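You operate a simulated robot arm through the tools that you are given. There is no shell and no other tool. Be economical: measure what you need, move in short steps, check, and stop when the job is done.

The job below is to be done with a simulated two-armed robot. You get a single attempt, and the scene is never put back.

Task
Grease the bare end of the short rail, then run the bench stop to 30 cm.
Fine: use the wooden pad and the grease tin, pad back after; free the rail lever and leave it free. Set down upright: wooden pad. A coat counts when it lies all over at full strength: go over it till it gets no stronger.

Only the result counts: the job must be done as asked and must still hold three seconds after the hand-in. Knocking over, shifting, dropping, spilling or breaking anything else fails it.

Robot
Two 7-joint arms with fingered hands on one trunk, on a carriage that runs on a rail from [-0.001, -1.382] to [0, 0.498] (x, y) and turns from -2.042 to 3.77 rad about z. Base frame: it is fixed where the carriage stands at the start and does not move with it; the origin is on the floor, on the carriage's upright axis, x ahead of it, y to its left, z up; the surface under the hand at the start is at about z = 0.84. Lengths are in m, angles in rad, forces in N, time in s.
The left shoulder is at the start at [0.07, 0.188, 1.248], the right one opposite. With the tool pointing down near the work surface each hand reaches from about 0.1 to 0.82 m from the robot's upright axis, wherever it stands, measured 20 degrees to its own side. Places, roughly: bare end of the rail [0.7, 0.3, 0.9]; bench stop [0.7, 0.4, 0.9]; grease tin [0.5, 0.4, 0.9]; rail lever [0.7, 0.3, 0.9]; stop cap (4x4x2 cm) [0.5, 0.4, 0.8]. Payload 4 kg a hand.
Tool frame (each hand has its own): the origin (TCP) lies between the finger pads and is the grasp point; the fingertips stand 0.026 m ahead of it; z points along the fingers, y is the line along which they close. The gripper opens to 0.132 m. The gripper's body begins 0.073 m behind the TCP. The gripper is a hand of 4 fingers: y runs from the thumb to the fingers, the wrist lies at [0, 0, -0.224] in the tool frame, and closing takes about 1.5 s.
Orientation is that of the tool frame in the base frame, as a unit quaternion [w, x, y, z]. With the fingers straight down and closing along the base's y, the tool's x points along the base's -x, its y along +y and its z along -z.

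Tools
- The arms move only by the tool send_rows. It takes "left_commands", "right_commands" or both (then of equal length, played together; a hand with none holds still); each is a list of rows, each a list of 6 numbers: the shift along the tool's x, y, z in m, then the turn, a rotation vector about the tool's x, y, z in degrees. In form: [[x, y, z, rx, ry, rz], ...]. A call has 1 to 12 rows; each row is the pose to reach, as a shift and turn from the pose commanded when the call began, along the tool's axes at that moment. "left_claw" and "right_claw" are, for a hand that has rows, the finger opening in m, from 0 to 0.132, set as the call begins (left out, the last holds). A row lasts 0.2 s, in which the tool goes at most 0.05 m and 0.15 rad; a call with a longer step from one row to the next is refused whole, and so is a gripper value outside its range. Where a pose cannot be reached the arm comes as near as it can. A force on the tool above 40 N (or 10 N above the force at the start of the call, whichever is more), or a blocked arm, ends the call early, and 0.2 s more pass. The fingers move at their own pace (about 0.072 m/s each) and stop on an object; they squeeze with about 28 N. The grip force told is the motor's: it shows also when the fingers shut on nothing. Time passes only in rows, and 0.2 s behind the last, so rows that repeat a pose let the fingers close. It gives the time, the measured TCP pose, the force on the tool (base axes), the opening and the grip force at its end, in the units of the frame above (readings bear some noise), with the torque about the TCP (base axes, N m) and any sound that the robot's microphone picked up, and new pictures: "show" is both (left out), scene, wrist or none (wrist: the cameras of the hands that moved).
- Cameras (640 x 400 px; columns grow to the right, rows downward): "scene" is now at [0.13, 0.0303, 1.4715]; the picture's right is [0.36, -0.93, 0.00], its down [-0.59, -0.23, -0.78] and it looks along [0.72, 0.28, -0.63] (base axes); focal length 247 px, centre (320, 200). "left" rides on the left gripper at [-0.073, 0.006, -0.094] in its tool frame; the picture's right is [-0.08, -1.00, 0.00], its down [0.78, -0.06, -0.62] and it looks along [0.61, -0.05, 0.79] (tool axes); focal length 230 px, centre (320, 200). "right" rides on the right gripper at [0.073, 0.006, -0.094] in its tool frame; the picture's right is [-0.08, 1.00, 0.00], its down [-0.79, -0.06, -0.62] and it looks along [-0.61, -0.05, 0.79] (tool axes); focal length 230 px, centre (320, 200). There is no depth. A picture from a camera that has moved, and an enlarged one, comes with that camera's place and axes in the base frame and with its lens.
- move_column(by): slides the trunk up (or, below 0, down) by that many m; the arms and the scene camera ride with it, the base frame stays. It gives what a move gives, with no picture.
- roll_base(legs): drives the robot by 1 to 6 legs, each [ahead, left, turn to the left] in m, m and rad, along the robot's own axes; the way and the turn of a leg run together, so that a leg with both is an arc; at most 1.5 m and 3.142 rad a leg. The arms and the cameras ride along, it lands a little off, and it stops where it bumps. It keeps to its track: a leg is cut to what the track allows. It gives what a move gives, and a new picture of the scene camera.
- move_fingers(finger1, finger2, finger3, thumb_bend, hand): sets how far each is bent, from 0 (flat) to 1 (curled in); at 0.3 the hand is open as for a grip, at 0.7 the pads meet at the TCP. One left out holds its place. A second passes; each finger stops where it meets its share of the squeeze, and holds until it gets a number again. A gripper value or a shape takes the hand back. It gives what a move gives, with no picture; readings hold the bend of each and the force on the fingers (four entries, about 0 where the hand has none), thumb and palm.
- preshape(shape, hand): the hand has 4 fingers and takes this shape, open, in about a second: jaw (thumb against the fingers, like two jaws); tri (thumb and two fingers); tip (a fingertip pinch); poke (one finger out to press); point (the index stretched); flat (the hand flat); cup (the hand cupped); fist (a fist). The gripper value then closes the fingers along that shape, each until it touches; the sizes above hold for jaw. It gives what a move gives, with no picture.
- pan_tilt(pan, tilt): turns the head with the scene camera to pan (to the left, within 1.501 rad either way) and tilt (down, from -0.506 to 1.204), counted from straight ahead of the robot. It gives what a move gives, and a new picture of the scene camera.
- close_up(camera, box): a new picture of the part [left, top, right, bottom] of that camera's present view, enlarged. It takes no simulated time.
- close_job(): hands the job in; it is judged then, once.

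Go step by step. Nothing tells you exact positions but the pictures and the camera data: compare them with the known pose of the tool, close in by small moves and look again before you grip or let go. The budget is 120 turns and 260 pictures, counting those below and the enlarged ones. Unless the task says otherwise, let go and move clear before handing in.

The tools are called after "Emit:" as a command line: name --argument value ..., lists and objects as JSON in quotes. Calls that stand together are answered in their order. send_rows: Moves the arms, as the interface text tells. Its arguments: {"type":"object","properties":{"left_commands":{"type":"array","items":{"type":"array","items":{"type":"number"}}},"left_claw":{"type":"number"},"right_commands":{"type":"array","items":{"type":"array","items":{"type":"number"}}},"right_claw":{"type":"number"},"show":{"type":"string","enum":["both","scene","wrist","none"]}},"required":[]} The other tools are called the same way: move_column (by) slides the trunk up or down; preshape (shape, hand) gives the hand a shape; move_fingers (finger1, finger2, finger3, thumb_bend, hand) moves the fingers one by one; roll_base (legs) drives the base; pan_tilt (pan, tilt) turns the head that bears the scene camera; close_up (camera, box) takes an enlarged picture of a part of a camera's view; close_job () hands the job in.

At the start:

```text
time_s: 0.0
left_eef_pos: [0.4362, 0.4922, 1.1284]
left_tool_rot: [0.0, 0.0, 1.0, 0.001]
left_ft_force: [-0.1, 0.0, 0.4]
left_ft_torque: [-0.03, 0.0, 0.01]
left_width: 0.1316
left_gripper_force: 0.1
left_shape: jaw
left_bend: [0.3, 0.3, 0.3, 0.3]
left_finger forces: [0.0, 0.0, 0.0, 0.0, 0.0, 0.1]
right_eef_pos: [0.6713, -0.0021, 1.1885]
right_tool_rot: [0.001, 0.002, 1.0, 0.0]
right_ft_force: [-0.9, 0.9, -0.1]
right_ft_torque: [0.02, 0.0, 0.02]
right_width: 0.1318
right_gripper_force: 0.1
right_shape: jaw
right_bend: [0.3, 0.3, 0.3, 0.3]
right_finger forces: [0.0, 0.0, 0.1, 0.0, 0.1, 0.1]
trunk travel left (down, up): [-0.725, 0.215]
robot x, y, heading: [0.0017, 0.0004, 0.0]
head pan, tilt: [0.374, 0.681]
```

scene: 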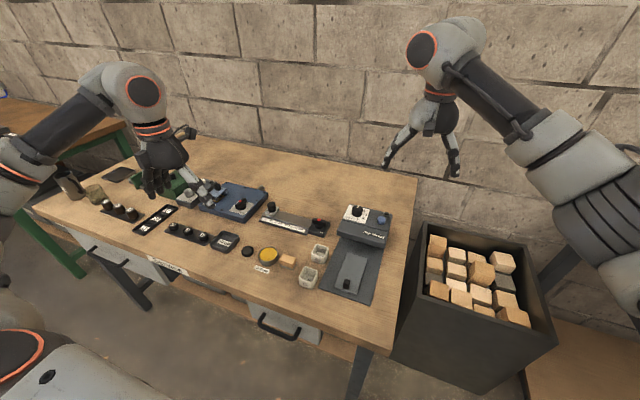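
right: 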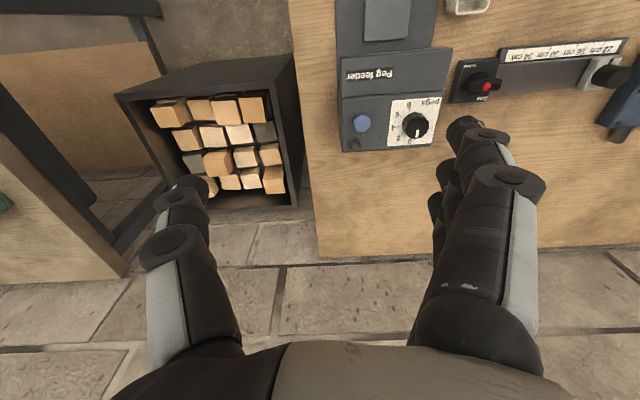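
left: 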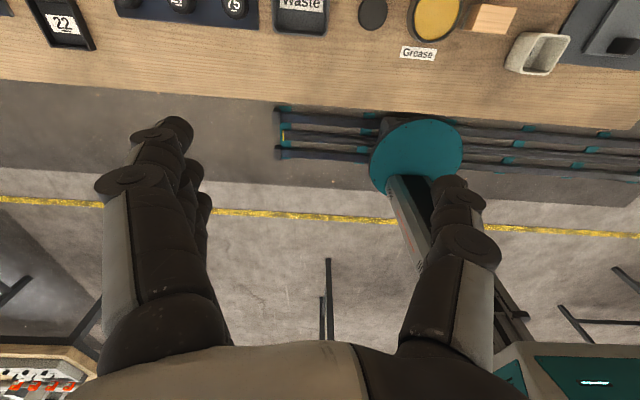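

I see the bench with the rail, lever, grease tin, wooden pad and a peg feeder. First I look closer at the rail and the tin.

Emit:
close_up --camera "scene" --box '[230, 190, 350, 290]'

Emit:
close_up --camera "right" --box '[430, 0, 640, 140]'

Emit:
close_up --camera "left" --box '[330, 0, 640, 100]'

```text
4.00 times, centred on (290, 240) of scene
camera zoom: at [0.13, 0.0303, 1.4715], right [0.36, -0.93, 0.0], down [-0.59, -0.23, -0.78], along [0.72, 0.28, -0.63], focal length 989 px, centre (440, 40)
```

zoom: 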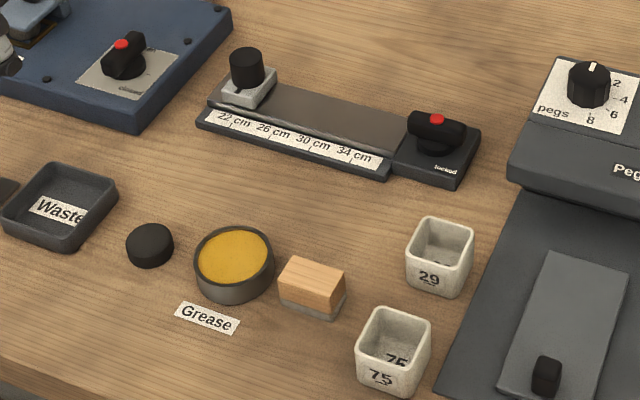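

```text
2.86 times, centred on (535, 70) of right
camera zoom: at [0.5959, 0.0048, 1.2816], right [0.08, 1.0, 0.0], down [0.79, -0.06, 0.62], along [0.61, -0.05, -0.79], focal length 657 px, centre (-294, 571)
```

zoom: 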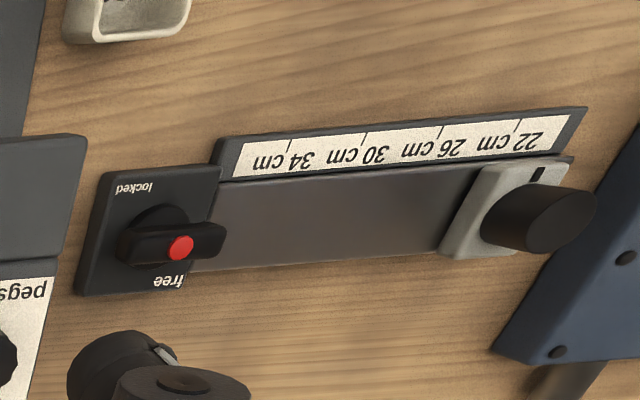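

```text
2.06 times, centred on (485, 50) of left
camera zoom: at [0.5088, 0.4975, 1.2234], right [0.08, -1.0, 0.0], down [-0.78, -0.06, 0.62], along [-0.61, -0.05, -0.79], focal length 475 px, centre (-21, 510)
```

zoom: 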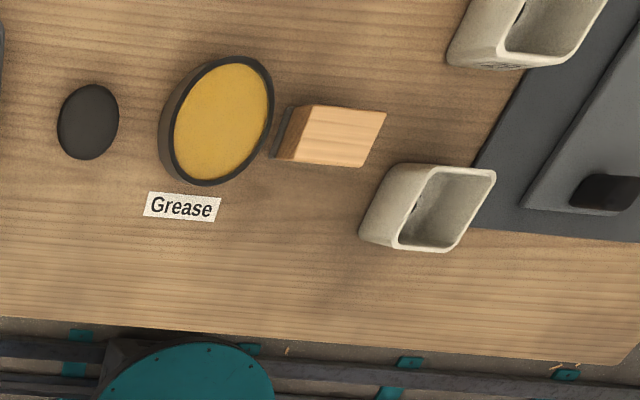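

The stop sits at about 22 cm, the lever at about (0.69, 0.25), the pad at about (0.525, 0.29) and the tin at about (0.52, 0.35). I zoom in further to read the lever and the rail.

Emit:
close_up --camera "scene" --box '[276, 207, 356, 257]'

Emit:
close_up --camera "right" --box '[445, 50, 525, 100]'

Emit:
close_up --camera "scene" --box '[240, 235, 320, 285]'

Emit:
close_up --camera "right" --box '[490, 30, 640, 124]'

```text
8.00 times, centred on (316, 232) of scene
camera zoom: at [0.13, 0.0303, 1.4715], right [0.36, -0.93, 0.0], down [-0.59, -0.23, -0.78], along [0.72, 0.28, -0.63], focal length 1978 px, centre (352, -56)
```

zoom: 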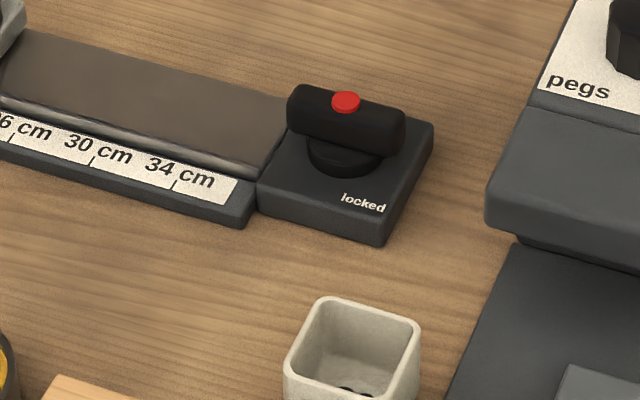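

```text
8.00 times, centred on (485, 75) of right
camera zoom: at [0.5959, 0.0048, 1.2816], right [0.08, 1.0, 0.0], down [0.79, -0.06, 0.62], along [0.61, -0.05, -0.79], focal length 1841 px, centre (-1000, 1200)
```

zoom: 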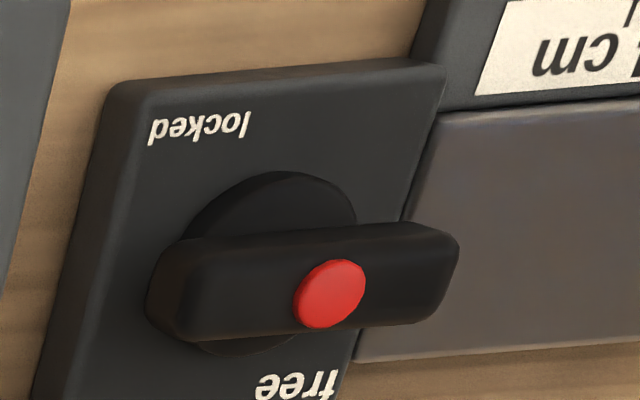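

```text
8.00 times, centred on (280, 260) of scene
camera zoom: at [0.13, 0.0303, 1.4715], right [0.36, -0.93, 0.0], down [-0.59, -0.23, -0.78], along [0.72, 0.28, -0.63], focal length 1978 px, centre (640, -280)
```

zoom: 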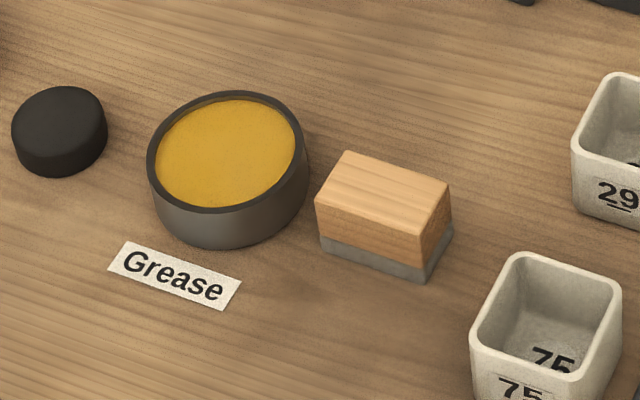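

```text
4.26 times, centred on (565, 77) of right
camera zoom: at [0.5959, 0.0048, 1.2816], right [0.08, 1.0, 0.0], down [0.79, -0.06, 0.62], along [0.61, -0.05, -0.79], focal length 979 px, centre (-723, 723)
```

zoom: 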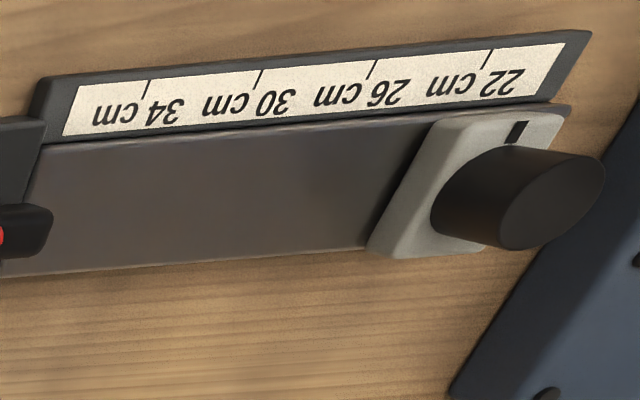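

The lever's bar lies across with "locked" at its near right corner and "free" at its far left. I bring the left hand over the rail for a better view from its camera.

Emit:
send_rows --left_commands '[[-0.035, -0.02, 0.006, 0, 0, 0], [-0.07, -0.04, 0.012, 0, 0, 0], [-0.105, -0.06, 0.018, 0, 0, 0], [-0.14, -0.08, 0.025, 0, 0, 0], [-0.175, -0.1, 0.03, 0, 0, 0], [-0.21, -0.12, 0.036, 0, 0, 0], [-0.245, -0.14, 0.042, 0, 0, 0], [-0.28, -0.16, 0.05, 0, 0, 0], [-0.28, -0.16, 0.05, 0, 0, 0]]' --show "wrist"

Emit:
close_up --camera "left" --box '[160, 0, 480, 200]'

```text
time_s: 2.0
left_eef_pos: [0.7142, 0.3335, 1.0784]
left_tool_rot: [0.0, 0.001, 1.0, 0.0]
left_ft_force: [-0.2, -0.6, 0.4]
left_ft_torque: [-0.03, -0.02, 0.03]
left_width: 0.1317
left_gripper_force: 0.0
left_shape: jaw
left_bend: [0.3, 0.3, 0.3, 0.3]
left_finger forces: [0.0, 0.1, 0.1, 0.0, 0.0, 0.0]
right_eef_pos: [0.669, -0.003, 1.1884]
right_tool_rot: [-0.001, 0.0, 1.0, 0.0]
right_ft_force: [0.0, 0.0, -0.8]
right_ft_torque: [-0.04, -0.02, -0.01]
right_width: 0.132
right_gripper_force: 0.0
right_shape: jaw
right_bend: [0.3, 0.3, 0.3, 0.3]
right_finger forces: [0.1, 0.0, 0.0, 0.1, 0.0, 0.0]
trunk travel left (down, up): [-0.725, 0.215]
robot x, y, heading: [-0.0015, 0.0041, 0.005]
head pan, tilt: [0.374, 0.681]
camera left: at [0.7872, 0.3382, 1.173], right [0.08, -1.0, 0.0], down [-0.79, -0.06, 0.62], along [-0.61, -0.05, -0.79], focal length 230 px, centre (320, 200)
```

left: 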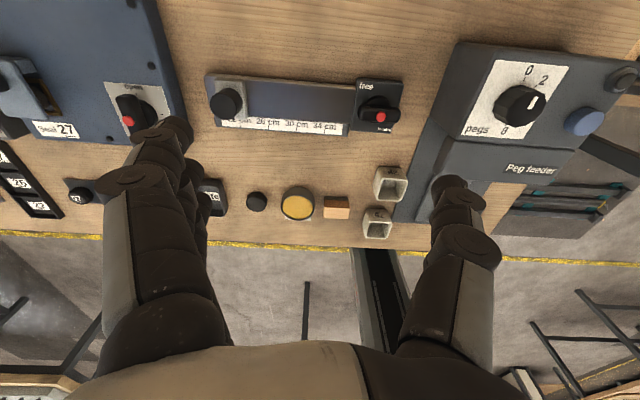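

```text
2.00 times, centred on (320, 100) of left
camera zoom: at [0.7872, 0.3382, 1.173], right [0.08, -1.0, 0.0], down [-0.79, -0.06, 0.62], along [-0.61, -0.05, -0.79], focal length 460 px, centre (320, 400)
```

zoom: 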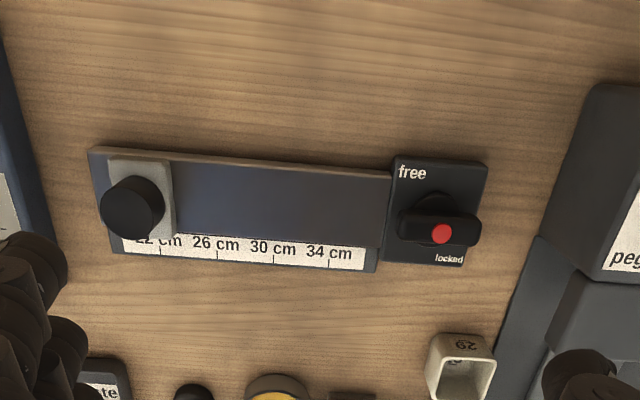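

The lever's bar lies along the rail, its red dot in the middle. I compare it with the other lever and take a tighter view.

Emit:
close_up --camera "left" --box '[100, 70, 180, 140]'

Emit:
close_up --camera "left" --box '[345, 70, 413, 140]'

Emit:
close_up --camera "left" --box '[200, 65, 365, 145]'

```text
5.71 times, centred on (140, 105) of left
camera zoom: at [0.7872, 0.3382, 1.173], right [0.08, -1.0, 0.0], down [-0.79, -0.06, 0.62], along [-0.61, -0.05, -0.79], focal length 1315 px, centre (1349, 743)
```

zoom: 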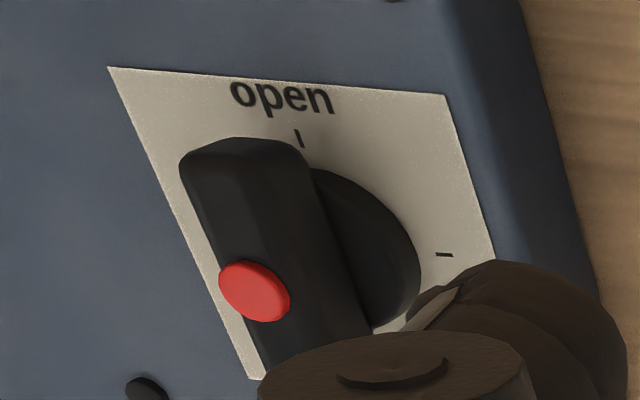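

```text
5.71 times, centred on (379, 105) of left
camera zoom: at [0.7872, 0.3382, 1.173], right [0.08, -1.0, 0.0], down [-0.79, -0.06, 0.62], along [-0.61, -0.05, -0.79], focal length 1315 px, centre (-17, 743)
```

zoom: 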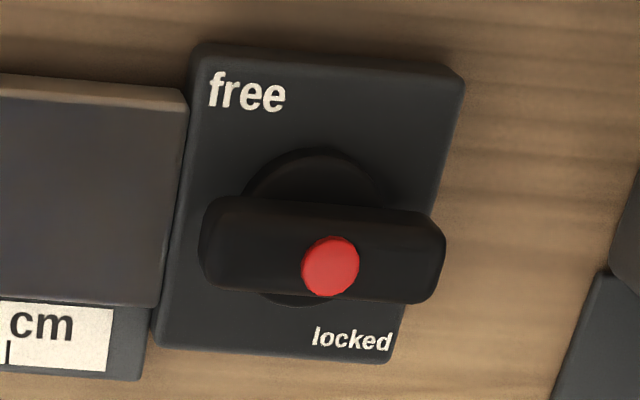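

```text
3.88 times, centred on (282, 105) of left
camera zoom: at [0.7872, 0.3382, 1.173], right [0.08, -1.0, 0.0], down [-0.79, -0.06, 0.62], along [-0.61, -0.05, -0.79], focal length 892 px, centre (466, 568)
```

zoom: 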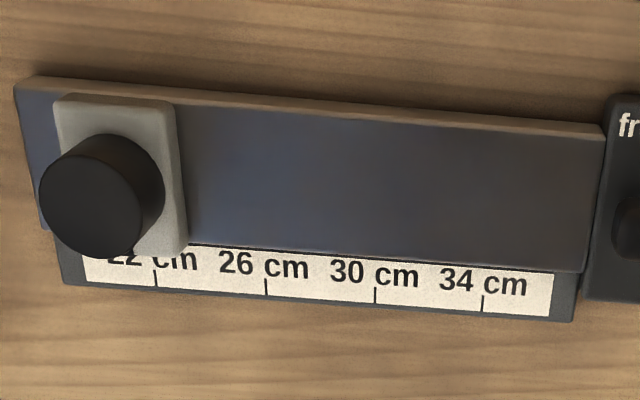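

The lever's pivot is at about (0.702, 0.257) with its top near z 0.885. I take it that a quarter turn counter-clockwise brings it from locked to free. I turn the left hand 90 degrees above it and move the right hand aside.

Emit:
send_rows --left_commands '[[0.001, -0.007, 0.005, 0, 0, 7.5], [0.002, -0.014, 0.01, 0, 0, 15], [0.003, -0.021, 0.015, 0, 0, 22.5], [0.004, -0.028, 0.02, 0, 0, 30], [0.006, -0.035, 0.025, 0, 0, 37.5], [0.008, -0.042, 0.03, 0, 0, 45], [0.009, -0.049, 0.035, 0, 0, 52.5], [0.01, -0.056, 0.04, 0, 0, 60], [0.012, -0.063, 0.045, 0, 0, 67.5], [0.013, -0.07, 0.05, 0, 0, 75], [0.014, -0.075, 0.055, 0, 0, 82.5], [0.014, -0.075, 0.06, 0, 0, 90]]' --right_commands '[[0, -0.015, 0, 0, 0, 0], [0, -0.03, 0, 0, 0, 0], [0, -0.045, 0, 0, 0, 0], [0, -0.06, 0, 0, 0, 0], [0, -0.075, 0, 0, 0, 0], [0, -0.09, 0, 0, 0, 0], [0, -0.105, 0, 0, 0, 0], [0, -0.12, 0, 0, 0, 0], [0, -0.135, 0, 0, 0, 0], [0, -0.15, 0, 0, 0, 0], [0, -0.15, 0, 0, 0, 0], [0, -0.15, 0, 0, 0, 0]]' --left_claw 0.07

```text
time_s: 4.6
left_eef_pos: [0.7017, 0.2576, 1.0189]
left_tool_rot: [0.0, 0.708, 0.706, 0.001]
left_ft_force: [0.0, 0.6, -0.5]
left_ft_torque: [-0.03, 0.0, 0.02]
left_width: 0.0706
left_gripper_force: 0.1
left_shape: jaw
left_bend: [0.72, 0.72, 0.72, 0.7]
left_finger forces: [0.0, 0.0, 0.0, 0.1, 0.0, 0.1]
right_eef_pos: [0.6698, -0.1509, 1.1876]
right_tool_rot: [0.0, 0.001, 1.0, 0.001]
right_ft_force: [0.6, 0.2, -0.6]
right_ft_torque: [0.01, -0.02, -0.03]
right_width: 0.1318
right_gripper_force: 0.0
right_shape: jaw
right_bend: [0.3, 0.3, 0.3, 0.3]
right_finger forces: [0.0, 0.0, 0.0, 0.0, 0.1, 0.0]
trunk travel left (down, up): [-0.725, 0.215]
robot x, y, heading: [-0.0008, 0.0001, -0.003]
head pan, tilt: [0.374, 0.681]
camera scene: at [0.1301, 0.0305, 1.4715], right [0.36, -0.93, 0.0], down [-0.59, -0.23, -0.78], along [0.72, 0.28, -0.63], focal length 247 px, centre (320, 200)
camera right: at [0.5959, -0.1448, 1.2812], right [0.08, 1.0, 0.0], down [0.79, -0.06, 0.62], along [0.61, -0.05, -0.79], focal length 230 px, centre (320, 200)
camera left: at [0.707, 0.1846, 1.1133], right [-1.0, -0.08, 0.0], down [-0.06, 0.79, 0.62], along [-0.05, 0.61, -0.79], focal length 230 px, centre (320, 200)
```

scene: 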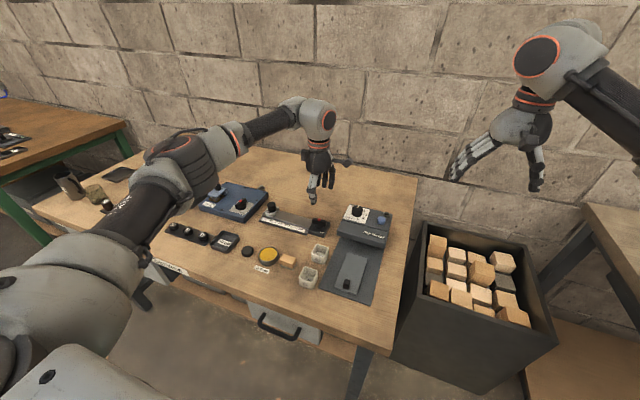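
right: 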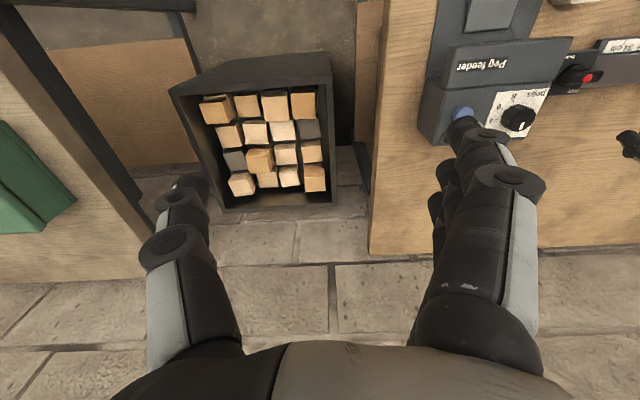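
left: 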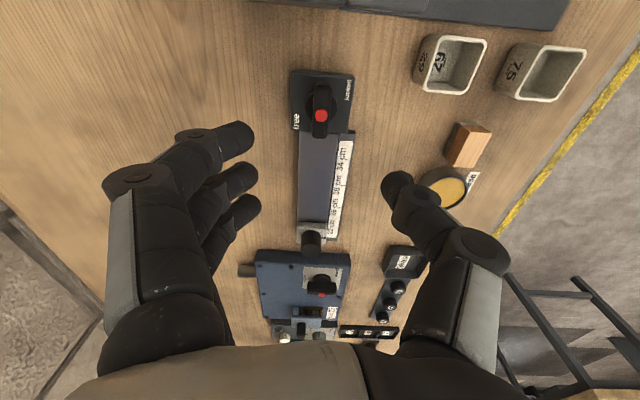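

The hand is aligned over the lever, with the fingers on both sides of the bar. I lower it in two steps, starting with the first.

Emit:
send_rows --left_commands '[[0, 0, 0.03, 0, 0, 0], [0, 0, 0.06, 0, 0, 0], [0, 0, 0.09, 0, 0, 0], [0, 0, 0.09, 0, 0, 0]]' --left_claw 0.06

Emit:
close_up --camera "scene" --box '[276, 177, 356, 247]'

Emit:
close_up --camera "left" --box '[200, 30, 440, 230]'

```text
time_s: 5.6
left_eef_pos: [0.7002, 0.2566, 0.9278]
left_tool_rot: [0.0, 0.707, 0.707, 0.001]
left_ft_force: [-0.6, 1.0, 0.8]
left_ft_torque: [0.05, -0.02, -0.02]
left_width: 0.0608
left_gripper_force: 0.0
left_shape: jaw
left_bend: [0.73, 0.73, 0.73, 0.7]
left_finger forces: [0.0, 0.1, 0.0, 0.0, 0.0, 0.0]
right_eef_pos: [0.6703, -0.1517, 1.1877]
right_tool_rot: [0.001, 0.0, 1.0, 0.0]
right_ft_force: [0.9, 0.1, 0.0]
right_ft_torque: [-0.02, 0.03, -0.03]
right_width: 0.1319
right_gripper_force: 0.0
right_shape: jaw
right_bend: [0.3, 0.3, 0.3, 0.3]
right_finger forces: [0.0, 0.1, 0.1, 0.0, 0.0, 0.0]
trunk travel left (down, up): [-0.725, 0.215]
robot x, y, heading: [0.0043, 0.002, -0.003]
head pan, tilt: [0.374, 0.681]
camera scene: at [0.1298, 0.0303, 1.4715], right [0.36, -0.93, 0.0], down [-0.59, -0.23, -0.78], along [0.72, 0.28, -0.63], focal length 247 px, centre (320, 200)
camera left: at [0.7063, 0.183, 1.0224], right [-1.0, -0.08, 0.0], down [-0.06, 0.78, 0.62], along [-0.05, 0.61, -0.79], focal length 230 px, centre (320, 200)
```

scene: 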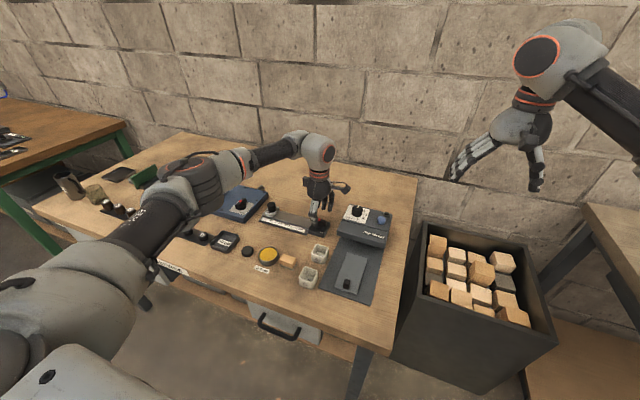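
left: 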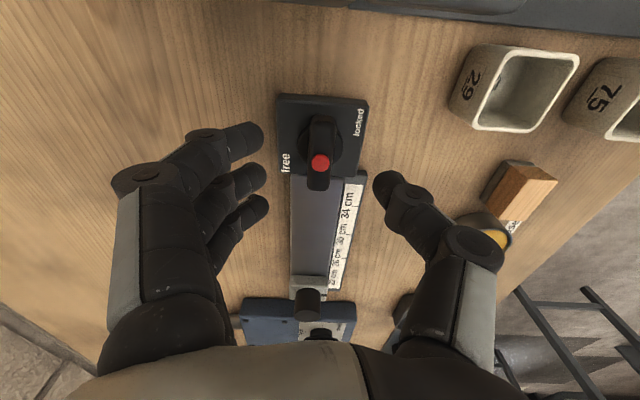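

```text
5.71 times, centred on (316, 212) of scene
camera zoom: at [0.1298, 0.0303, 1.4715], right [0.36, -0.93, 0.0], down [-0.59, -0.23, -0.78], along [0.72, 0.28, -0.63], focal length 1413 px, centre (343, 131)
```

zoom: 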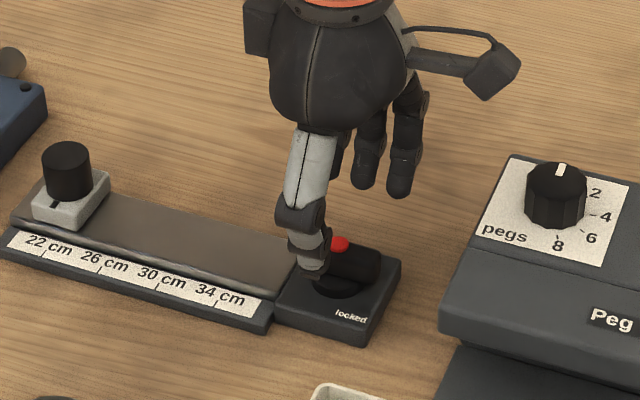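

```text
2.00 times, centred on (320, 130) of left
camera zoom: at [0.7063, 0.183, 1.0224], right [-1.0, -0.08, 0.0], down [-0.06, 0.78, 0.62], along [-0.05, 0.61, -0.79], focal length 460 px, centre (320, 340)
```

zoom: 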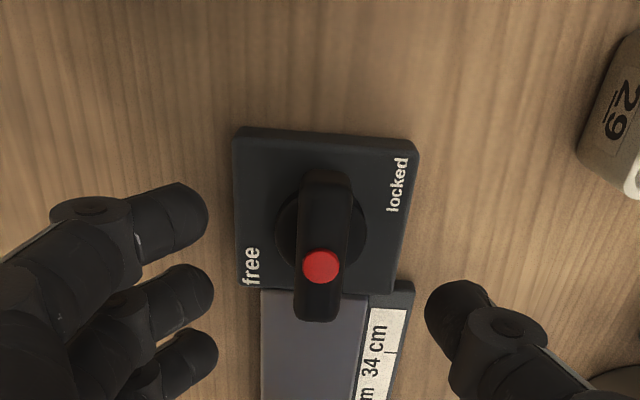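

The bar is centred at (0.700, 0.257), between the fingers. I go down to z 0.886 and close on the bar.

Emit:
send_rows --left_commands '[[0, 0, 0.02, 0, 0, 0], [0, 0, 0.041, 0, 0, 0], [0, 0, 0.041, 0, 0, 0]]' --show "none"

Emit:
send_rows --left_commands '[[0, 0, 0, 0, 0, 0], [0, 0, 0, 0, 0, 0], [0, 0, 0, 0, 0, 0], [0, 0, 0, 0, 0, 0], [0, 0, 0, 0, 0, 0]]' --left_claw 0.0 --show "wrist"

Emit:
close_up --camera "scene" --box '[276, 177, 356, 247]'

```text
time_s: 6.4
left_eef_pos: [0.7017, 0.2552, 0.8895]
left_tool_rot: [0.0, 0.707, 0.707, 0.0]
left_ft_force: [0.5, 0.4, 0.4]
left_ft_torque: [0.01, 0.02, 0.0]
left_width: 0.0606
left_gripper_force: 0.1
left_shape: jaw
left_bend: [0.73, 0.73, 0.73, 0.7]
left_finger forces: [0.1, 0.0, 0.0, 0.0, 0.0, 0.1]
right_eef_pos: [0.6693, -0.1517, 1.189]
right_tool_rot: [0.0, 0.001, 1.0, 0.0]
right_ft_force: [-0.3, 0.6, -0.8]
right_ft_torque: [-0.01, -0.02, -0.02]
right_width: 0.1317
right_gripper_force: 0.1
right_shape: jaw
right_bend: [0.3, 0.3, 0.3, 0.3]
right_finger forces: [0.1, 0.0, 0.1, 0.0, 0.1, 0.0]
trunk travel left (down, up): [-0.725, 0.215]
robot x, y, heading: [-0.0006, 0.002, 0.001]
head pan, tilt: [0.374, 0.681]
```

```text
time_s: 7.6
left_eef_pos: [0.7021, 0.2553, 0.8895]
left_tool_rot: [0.001, 0.707, 0.707, 0.001]
left_ft_force: [8.9, 0.7, 9.9]
left_ft_torque: [0.03, -0.24, 0.0]
left_width: 0.0168
left_gripper_force: 28.2
left_shape: jaw
left_bend: [0.71, 0.74, 0.71, 0.7]
left_finger forces: [9.3, 18.3, 9.3, 0.0, 27.7, 0.1]
right_eef_pos: [0.6702, -0.152, 1.1885]
right_tool_rot: [0.001, 0.001, 1.0, 0.0]
right_ft_force: [0.2, 0.3, -0.1]
right_ft_torque: [-0.01, -0.05, -0.03]
right_width: 0.1319
right_gripper_force: 0.0
right_shape: jaw
right_bend: [0.3, 0.3, 0.3, 0.3]
right_finger forces: [0.1, 0.1, 0.0, 0.0, 0.1, 0.1]
trunk travel left (down, up): [-0.725, 0.215]
robot x, y, heading: [0.0003, 0.0003, -0.001]
head pan, tilt: [0.374, 0.681]
camera left: at [0.7078, 0.1822, 0.9846], right [-1.0, -0.08, 0.0], down [-0.06, 0.79, 0.62], along [-0.05, 0.61, -0.79], focal length 230 px, centre (320, 200)
```

left: 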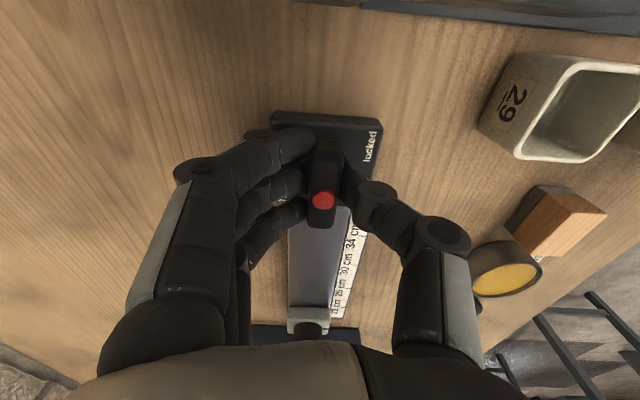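

```text
5.71 times, centred on (316, 212) of scene
camera zoom: at [0.1299, 0.0299, 1.4717], right [0.36, -0.93, 0.0], down [-0.59, -0.23, -0.78], along [0.72, 0.28, -0.63], focal length 1413 px, centre (343, 131)
```

zoom: 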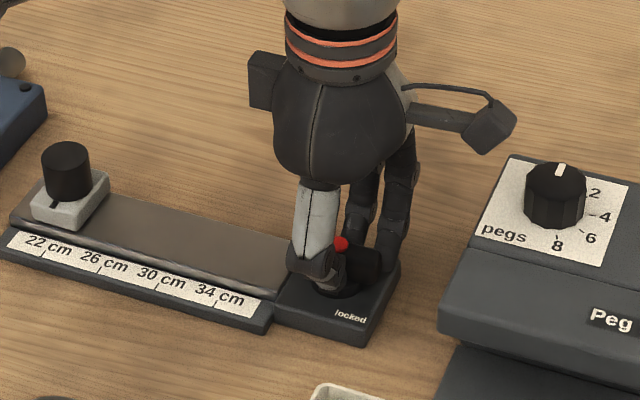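

The bar is held. I turn it a little counter-clockwise to feel which way it goes.

Emit:
send_rows --left_commands '[[0, 0, 0, 0, 0, -5], [0, 0, 0, 0, 0, -10], [0, 0, 0, 0, 0, -15], [0, 0, 0, 0, 0, -20]]' --show "wrist"

```text
time_s: 8.6
left_eef_pos: [0.7011, 0.2563, 0.8899]
left_tool_rot: [0.001, 0.572, 0.82, 0.001]
left_ft_force: [16.6, 3.0, 22.9]
left_ft_torque: [0.09, -0.37, -0.01]
left_width: 0.0166
left_gripper_force: 27.8
left_shape: jaw
left_bend: [0.7, 0.74, 0.7, 0.7]
left_finger forces: [11.9, 23.3, 12.1, 0.0, 28.5, 0.1]
right_eef_pos: [0.6704, -0.152, 1.1886]
right_tool_rot: [0.0, 0.001, 1.0, 0.0]
right_ft_force: [0.2, 1.5, 0.7]
right_ft_torque: [0.0, 0.03, 0.02]
right_width: 0.1317
right_gripper_force: 0.0
right_shape: jaw
right_bend: [0.3, 0.3, 0.3, 0.3]
right_finger forces: [0.0, 0.0, 0.0, 0.1, 0.0, 0.0]
trunk travel left (down, up): [-0.725, 0.215]
robot x, y, heading: [-0.0031, -0.0027, -0.0]
head pan, tilt: [0.374, 0.681]
camera left: at [0.7317, 0.189, 0.9845], right [-0.91, -0.42, 0.0], down [-0.33, 0.72, 0.62], along [-0.25, 0.56, -0.79], focal length 230 px, centre (320, 200)
```

left: 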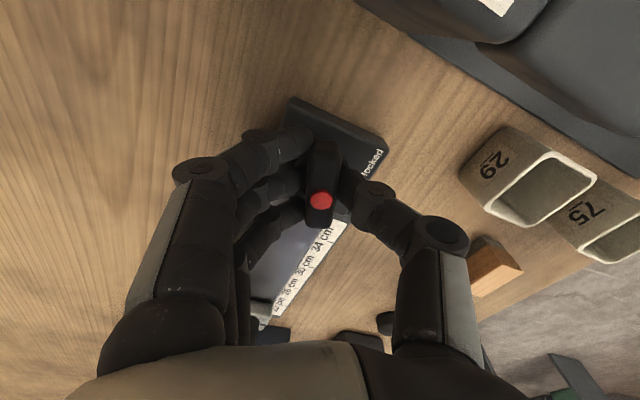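

The bar turns with the hand. I carry on turning.

Emit:
send_rows --left_commands '[[0, 0, 0, 0, 0, -6], [0, 0, 0, 0, 0, -12], [0, 0, 0, 0, 0, -18], [0, 0, 0, 0, 0, -24], [0, 0, 0, 0, 0, -30], [0, 0, 0, 0, 0, -35]]' --show "wrist"

```text
time_s: 10.0
left_eef_pos: [0.7018, 0.2579, 0.8905]
left_tool_rot: [0.002, 0.3, 0.954, 0.001]
left_ft_force: [17.2, 7.6, 28.6]
left_ft_torque: [0.18, -0.37, 0.0]
left_width: 0.0166
left_gripper_force: 27.8
left_shape: jaw
left_bend: [0.7, 0.74, 0.7, 0.7]
left_finger forces: [11.9, 24.9, 12.0, 0.0, 31.1, 0.1]
right_eef_pos: [0.6696, -0.1516, 1.1883]
right_tool_rot: [0.001, 0.001, 1.0, 0.001]
right_ft_force: [-0.2, -0.5, 0.0]
right_ft_torque: [-0.03, 0.01, 0.01]
right_width: 0.1319
right_gripper_force: 0.2
right_shape: jaw
right_bend: [0.3, 0.3, 0.3, 0.3]
right_finger forces: [0.1, 0.1, 0.0, 0.0, 0.1, 0.1]
trunk travel left (down, up): [-0.725, 0.215]
robot x, y, heading: [0.0011, 0.0013, -0.002]
head pan, tilt: [0.374, 0.681]
camera left: at [0.7646, 0.2192, 0.9845], right [-0.51, -0.86, 0.0], down [-0.68, 0.4, 0.61], along [-0.53, 0.31, -0.79], focal length 230 px, centre (320, 200)
```

left: 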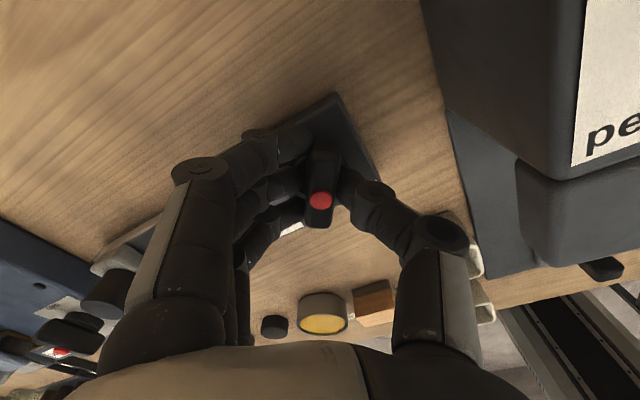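

Turned about 55 degrees so far. I continue to the quarter turn, easing up by 1 mm.

Emit:
send_rows --left_commands '[[0, 0, -0.001, 0, 0, -6], [0, 0, -0.001, 0, 0, -12], [0, 0, -0.001, 0, 0, -18], [0, 0, -0.001, 0, 0, -24], [0, 0, -0.001, 0, 0, -30], [0, 0, -0.001, 0, 0, -35]]' --show "wrist"

Emit:
close_up --camera "scene" --box '[276, 177, 376, 257]'

```text
time_s: 11.4
left_eef_pos: [0.7014, 0.2571, 0.891]
left_tool_rot: [0.001, -0.002, 1.0, 0.0]
left_ft_force: [13.5, 11.3, 22.4]
left_ft_torque: [0.29, -0.31, -0.07]
left_width: 0.0167
left_gripper_force: 27.7
left_shape: jaw
left_bend: [0.7, 0.74, 0.7, 0.7]
left_finger forces: [10.7, 22.1, 11.0, 0.0, 30.5, 0.1]
right_eef_pos: [0.6693, -0.1518, 1.1885]
right_tool_rot: [0.0, 0.001, 1.0, -0.001]
right_ft_force: [-0.5, 0.0, 0.1]
right_ft_torque: [-0.01, 0.03, 0.0]
right_width: 0.1319
right_gripper_force: 0.1
right_shape: jaw
right_bend: [0.3, 0.3, 0.3, 0.3]
right_finger forces: [0.1, 0.0, 0.0, 0.1, 0.1, 0.0]
trunk travel left (down, up): [-0.725, 0.215]
robot x, y, heading: [0.0041, -0.0, 0.0]
head pan, tilt: [0.374, 0.681]
camera left: at [0.7746, 0.2633, 0.9844], right [0.08, -1.0, 0.0], down [-0.79, -0.06, 0.62], along [-0.61, -0.05, -0.79], focal length 230 px, centre (320, 200)
```

left: 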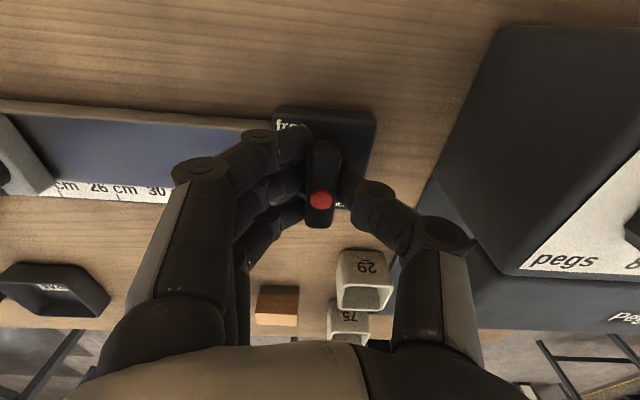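

```text
5.00 times, centred on (326, 217) of scene
camera zoom: at [0.1286, 0.0309, 1.4717], right [0.36, -0.93, 0.0], down [-0.59, -0.23, -0.78], along [0.72, 0.28, -0.63], focal length 1237 px, centre (290, 115)
```

zoom: 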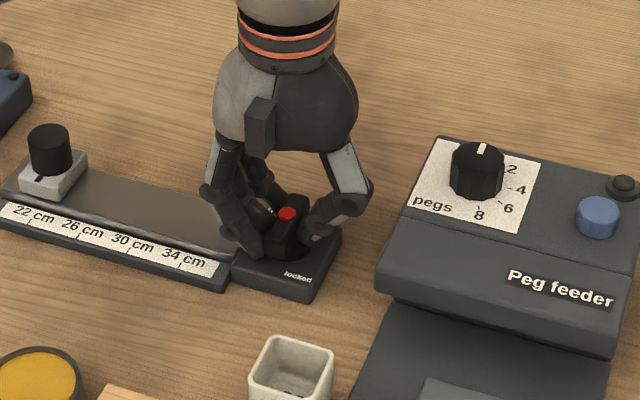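

The bar now points away from the robot. I nudge a bit further to feel whether this is the end stop.

Emit:
send_rows --left_commands '[[0, 0, 0, 0, 0, -4], [0, 0, 0, 0, 0, -8], [0, 0, 0, 0, 0, -12]]' --show "wrist"

```text
time_s: 12.2
left_eef_pos: [0.7017, 0.2581, 0.8909]
left_tool_rot: [0.001, -0.105, 0.994, -0.001]
left_ft_force: [14.0, 14.6, 24.1]
left_ft_torque: [0.37, -0.08, -0.8]
left_width: 0.0166
left_gripper_force: 28.0
left_shape: jaw
left_bend: [0.7, 0.74, 0.7, 0.7]
left_finger forces: [6.9, 22.2, 18.9, 0.0, 34.0, 0.0]
right_eef_pos: [0.6692, -0.1515, 1.1889]
right_tool_rot: [0.0, 0.001, 1.0, 0.001]
right_ft_force: [-0.2, -0.3, -0.2]
right_ft_torque: [0.0, 0.03, 0.0]
right_width: 0.1316
right_gripper_force: 0.0
right_shape: jaw
right_bend: [0.3, 0.3, 0.3, 0.3]
right_finger forces: [0.0, 0.0, 0.0, 0.1, 0.0, 0.1]
trunk travel left (down, up): [-0.725, 0.215]
robot x, y, heading: [-0.0013, 0.0014, -0.001]
head pan, tilt: [0.374, 0.681]
camera left: at [0.7709, 0.2787, 0.9849], right [0.28, -0.96, 0.0], down [-0.76, -0.22, 0.61], along [-0.59, -0.18, -0.79], focal length 230 px, centre (320, 200)
```

left: 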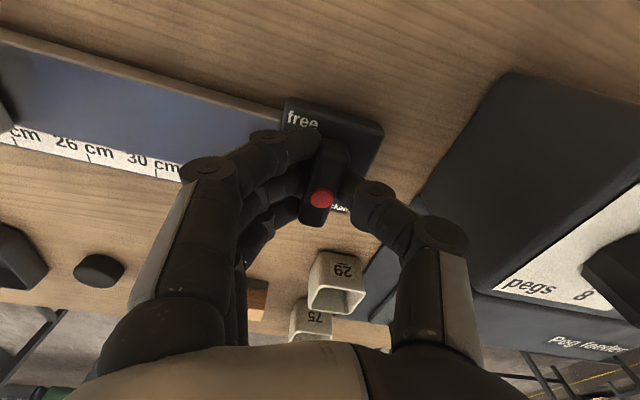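

The torque rose, so this is the end stop and the lever is turned fully to free. I ease back, let go and lift.

Emit:
send_rows --left_commands '[[0, 0, 0, 0, 0, 5], [0, 0, 0, 0, 0, 10]]' --show "none"

Emit:
send_rows --left_commands '[[0, 0, 0, 0, 0, 0], [0, 0, 0, 0, 0, 0], [0, 0, 0, 0, 0, 0]]' --left_claw 0.05 --show "none"

Emit:
send_rows --left_commands '[[0, 0, -0.03, 0, 0, 0], [0, 0, -0.07, 0, 0, 0], [0, 0, -0.11, 0, 0, 0], [0, 0, -0.14, 0, 0, 0], [0, 0, -0.14, 0, 0, 0]]' --show "wrist"

Emit:
close_up --camera "left" --box '[160, 50, 420, 200]'

```text
time_s: 12.8
left_eef_pos: [0.7009, 0.2587, 0.8913]
left_tool_rot: [0.001, -0.016, 1.0, -0.001]
left_ft_force: [15.1, 13.8, 25.4]
left_ft_torque: [0.42, -0.15, 0.06]
left_width: 0.0167
left_gripper_force: 27.6
left_shape: jaw
left_bend: [0.7, 0.74, 0.7, 0.7]
left_finger forces: [8.7, 25.8, 16.2, 0.0, 34.6, 0.0]
right_eef_pos: [0.6702, -0.1517, 1.1882]
right_tool_rot: [0.0, 0.001, 1.0, 0.0]
right_ft_force: [-0.3, 0.8, 0.7]
right_ft_torque: [-0.02, 0.0, 0.01]
right_width: 0.1316
right_gripper_force: 0.1
right_shape: jaw
right_bend: [0.3, 0.3, 0.3, 0.3]
right_finger forces: [0.1, 0.0, 0.0, 0.0, 0.0, 0.0]
trunk travel left (down, up): [-0.725, 0.215]
robot x, y, heading: [-0.0014, 0.0013, 0.002]
head pan, tilt: [0.374, 0.681]
```

```text
time_s: 13.6
left_eef_pos: [0.7012, 0.2563, 0.8893]
left_tool_rot: [-0.001, -0.018, 1.0, 0.0]
left_ft_force: [1.1, 0.9, -0.2]
left_ft_torque: [-0.03, 0.02, -0.02]
left_width: 0.0494
left_gripper_force: 0.1
left_shape: jaw
left_bend: [0.73, 0.74, 0.73, 0.7]
left_finger forces: [0.2, 0.1, 0.0, 0.0, 0.0, 0.0]
right_eef_pos: [0.6697, -0.1528, 1.1887]
right_tool_rot: [0.0, 0.001, 1.0, 0.0]
right_ft_force: [0.4, 0.2, -0.7]
right_ft_torque: [-0.01, 0.0, -0.04]
right_width: 0.1317
right_gripper_force: 0.1
right_shape: jaw
right_bend: [0.3, 0.3, 0.3, 0.3]
right_finger forces: [0.0, 0.0, 0.0, 0.1, 0.0, 0.0]
trunk travel left (down, up): [-0.725, 0.215]
robot x, y, heading: [-0.0013, 0.0025, -0.001]
head pan, tilt: [0.374, 0.681]
```

```text
time_s: 14.8
left_eef_pos: [0.7024, 0.2583, 1.0293]
left_tool_rot: [0.0, -0.018, 1.0, 0.0]
left_ft_force: [0.0, 0.5, 0.1]
left_ft_torque: [-0.05, 0.01, -0.01]
left_width: 0.0493
left_gripper_force: 0.0
left_shape: jaw
left_bend: [0.73, 0.74, 0.73, 0.7]
left_finger forces: [0.1, 0.1, 0.0, 0.1, 0.0, 0.0]
right_eef_pos: [0.6706, -0.1517, 1.189]
right_tool_rot: [0.0, 0.001, 1.0, 0.0]
right_ft_force: [-0.1, 0.9, 1.1]
right_ft_torque: [-0.01, 0.0, -0.02]
right_width: 0.132
right_gripper_force: 0.1
right_shape: jaw
right_bend: [0.3, 0.3, 0.3, 0.3]
right_finger forces: [0.0, 0.0, 0.0, 0.0, 0.1, 0.0]
trunk travel left (down, up): [-0.725, 0.215]
robot x, y, heading: [-0.0029, -0.0016, -0.002]
head pan, tilt: [0.374, 0.681]
camera left: at [0.7753, 0.2656, 1.1227], right [0.11, -0.99, 0.0], down [-0.78, -0.09, 0.62], along [-0.61, -0.07, -0.79], focal length 230 px, centre (320, 200)
```

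left: 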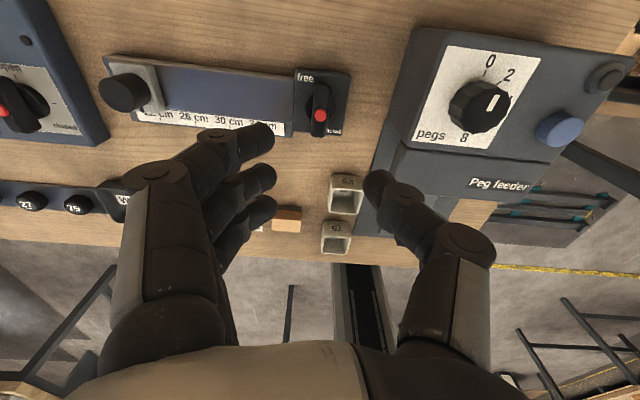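

```text
2.46 times, centred on (290, 125) of left
camera zoom: at [0.7753, 0.2656, 1.1227], right [0.11, -0.99, 0.0], down [-0.78, -0.09, 0.62], along [-0.61, -0.07, -0.79], focal length 566 px, centre (394, 385)
```

zoom: 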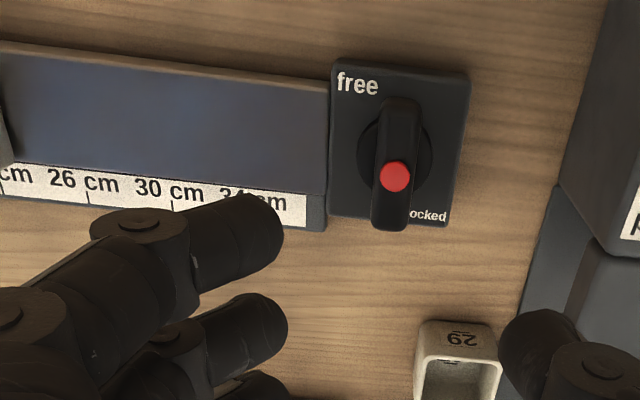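

The lever stands at free. Next is the pad, at (0.525, 0.288), 4.25 cm along y, 2.5 cm along x and 3 cm tall. I move above it, turning the hand to close along x.

Emit:
send_rows --left_commands '[[-0.0, 0.0, 0.0, 0, 0, 7.67], [0.016, 0.003, 0.006, 0, 0, 15.33], [0.032, 0.0065, 0.013, 0, 0, 23], [0.048, 0.01, 0.02, 0, 0, 30.67], [0.064, 0.0135, 0.026, 0, 0, 38.33], [0.08, 0.017, 0.033, 0, 0, 46], [0.096, 0.02, 0.04, 0, 0, 53.67], [0.112, 0.0235, 0.046, 0, 0, 61.33], [0.128, 0.027, 0.053, 0, 0, 69], [0.144, 0.03, 0.06, 0, 0, 76.67], [0.16, 0.0335, 0.065, 0, 0, 84.33], [0.1758, 0.0367, 0.07, 0, 0, 92]]' --left_claw 0.06

Emit:
close_up --camera "scene" --box '[230, 200, 350, 290]'

Emit:
close_up --camera "left" --box '[160, 50, 480, 250]'

```text
time_s: 17.4
left_eef_pos: [0.5234, 0.2888, 0.9592]
left_tool_rot: [-0.001, 0.707, 0.707, -0.001]
left_ft_force: [-1.2, 1.0, -0.2]
left_ft_torque: [0.02, 0.02, -0.01]
left_width: 0.0596
left_gripper_force: 0.1
left_shape: jaw
left_bend: [0.73, 0.73, 0.73, 0.7]
left_finger forces: [0.0, 0.0, 0.0, 0.1, 0.0, 0.1]
right_eef_pos: [0.6694, -0.1515, 1.1883]
right_tool_rot: [0.0, 0.001, 1.0, 0.0]
right_ft_force: [1.0, 0.7, -0.1]
right_ft_torque: [0.0, 0.01, -0.05]
right_width: 0.1318
right_gripper_force: 0.1
right_shape: jaw
right_bend: [0.3, 0.3, 0.3, 0.3]
right_finger forces: [0.0, 0.0, 0.0, 0.1, 0.1, 0.0]
trunk travel left (down, up): [-0.725, 0.215]
robot x, y, heading: [-0.0006, 0.0009, 0.001]
head pan, tilt: [0.374, 0.681]
camera scene: at [0.1295, 0.0306, 1.4716], right [0.36, -0.93, 0.0], down [-0.59, -0.23, -0.78], along [0.72, 0.28, -0.63], focal length 247 px, centre (320, 200)
camera left: at [0.5291, 0.2148, 1.0534], right [-1.0, -0.08, 0.0], down [-0.06, 0.79, 0.62], along [-0.05, 0.61, -0.79], focal length 230 px, centre (320, 200)
```

scene: 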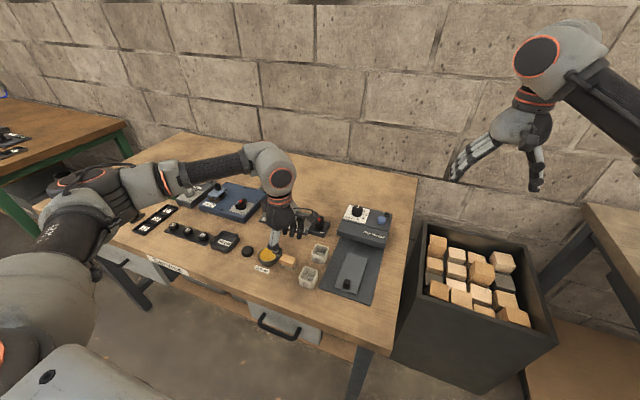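
left: 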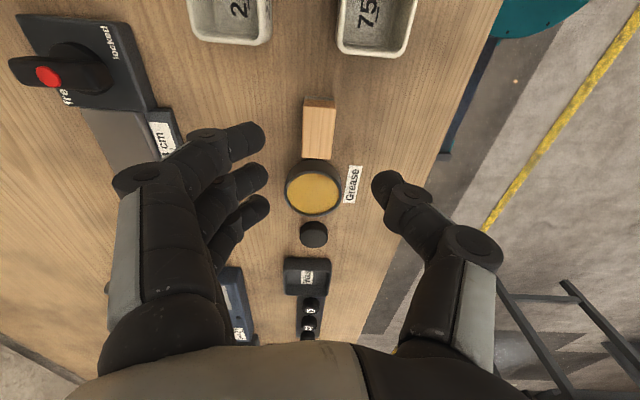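

```text
4.44 times, centred on (290, 245) of scene
camera zoom: at [0.1295, 0.0306, 1.4716], right [0.36, -0.93, 0.0], down [-0.59, -0.23, -0.78], along [0.72, 0.28, -0.63], focal length 1099 px, centre (453, 0)
```

zoom: 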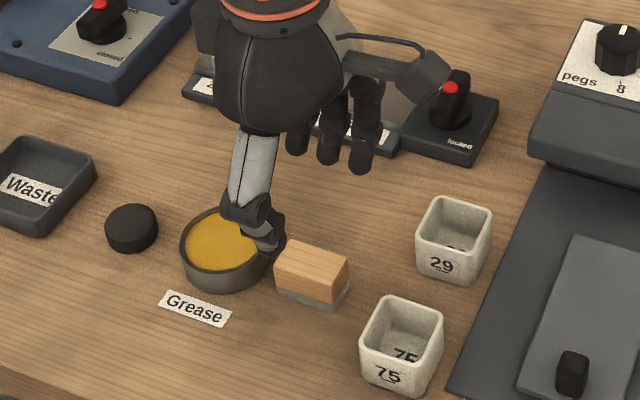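

```text
2.00 times, centred on (320, 150) of left
camera zoom: at [0.5291, 0.2148, 1.0534], right [-1.0, -0.08, 0.0], down [-0.06, 0.79, 0.62], along [-0.05, 0.61, -0.79], focal length 460 px, centre (320, 300)
```

zoom: 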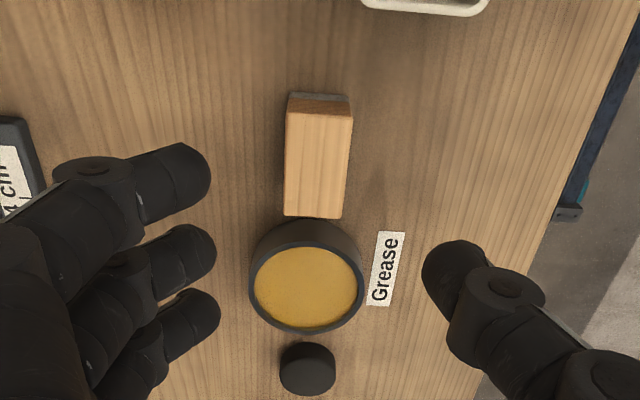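

The hand is centred over the pad. I lower it so that the fingertips hold only the upper part, then close.

Emit:
send_rows --left_commands '[[0, 0.001, 0.026, 0, 0, 0], [0, 0.001, 0.052, 0, 0, 0], [0, 0.001, 0.077, 0, 0, 0], [0, 0.001, 0.077, 0, 0, 0]]' --show "none"

Emit:
close_up --camera "scene" --box '[250, 215, 330, 285]'

Emit:
close_up --camera "left" --box '[200, 90, 440, 260]'

```text
time_s: 18.4
left_eef_pos: [0.5263, 0.2881, 0.8811]
left_tool_rot: [0.0, 0.707, 0.707, 0.0]
left_ft_force: [-0.1, 0.1, 0.9]
left_ft_torque: [-0.01, 0.02, -0.01]
left_width: 0.0595
left_gripper_force: 0.0
left_shape: jaw
left_bend: [0.73, 0.73, 0.73, 0.7]
left_finger forces: [0.0, 0.1, 0.1, 0.0, 0.0, 0.0]
right_eef_pos: [0.6699, -0.1518, 1.1884]
right_tool_rot: [0.0, 0.001, 1.0, 0.0]
right_ft_force: [-0.3, 0.0, -0.6]
right_ft_torque: [0.02, 0.03, 0.04]
right_width: 0.1318
right_gripper_force: 0.1
right_shape: jaw
right_bend: [0.3, 0.3, 0.3, 0.3]
right_finger forces: [0.1, 0.0, 0.0, 0.0, 0.0, 0.0]
trunk travel left (down, up): [-0.725, 0.215]
robot x, y, heading: [-0.0003, -0.0023, 0.003]
head pan, tilt: [0.374, 0.681]
```

```text
5.71 times, centred on (290, 250) of scene
camera zoom: at [0.1298, 0.0303, 1.4715], right [0.36, -0.93, 0.0], down [-0.59, -0.23, -0.78], along [0.72, 0.28, -0.63], focal length 1413 px, centre (491, -86)
```

zoom: 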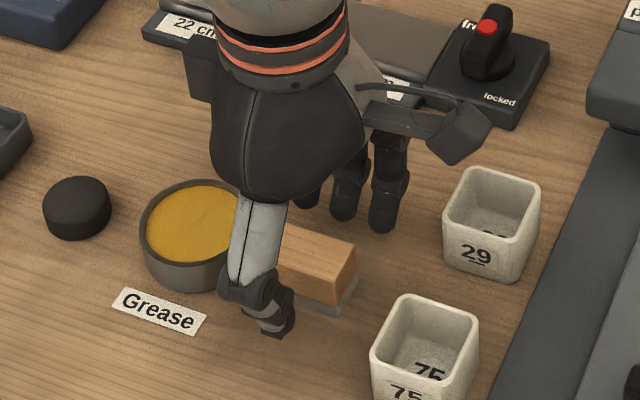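

```text
2.35 times, centred on (320, 175) of left
camera zoom: at [0.5326, 0.2143, 0.975], right [-1.0, -0.08, 0.0], down [-0.06, 0.78, 0.62], along [-0.05, 0.61, -0.79], focal length 541 px, centre (320, 259)
```

zoom: 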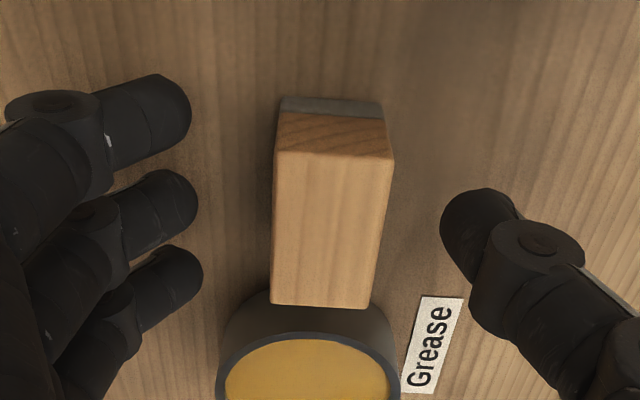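

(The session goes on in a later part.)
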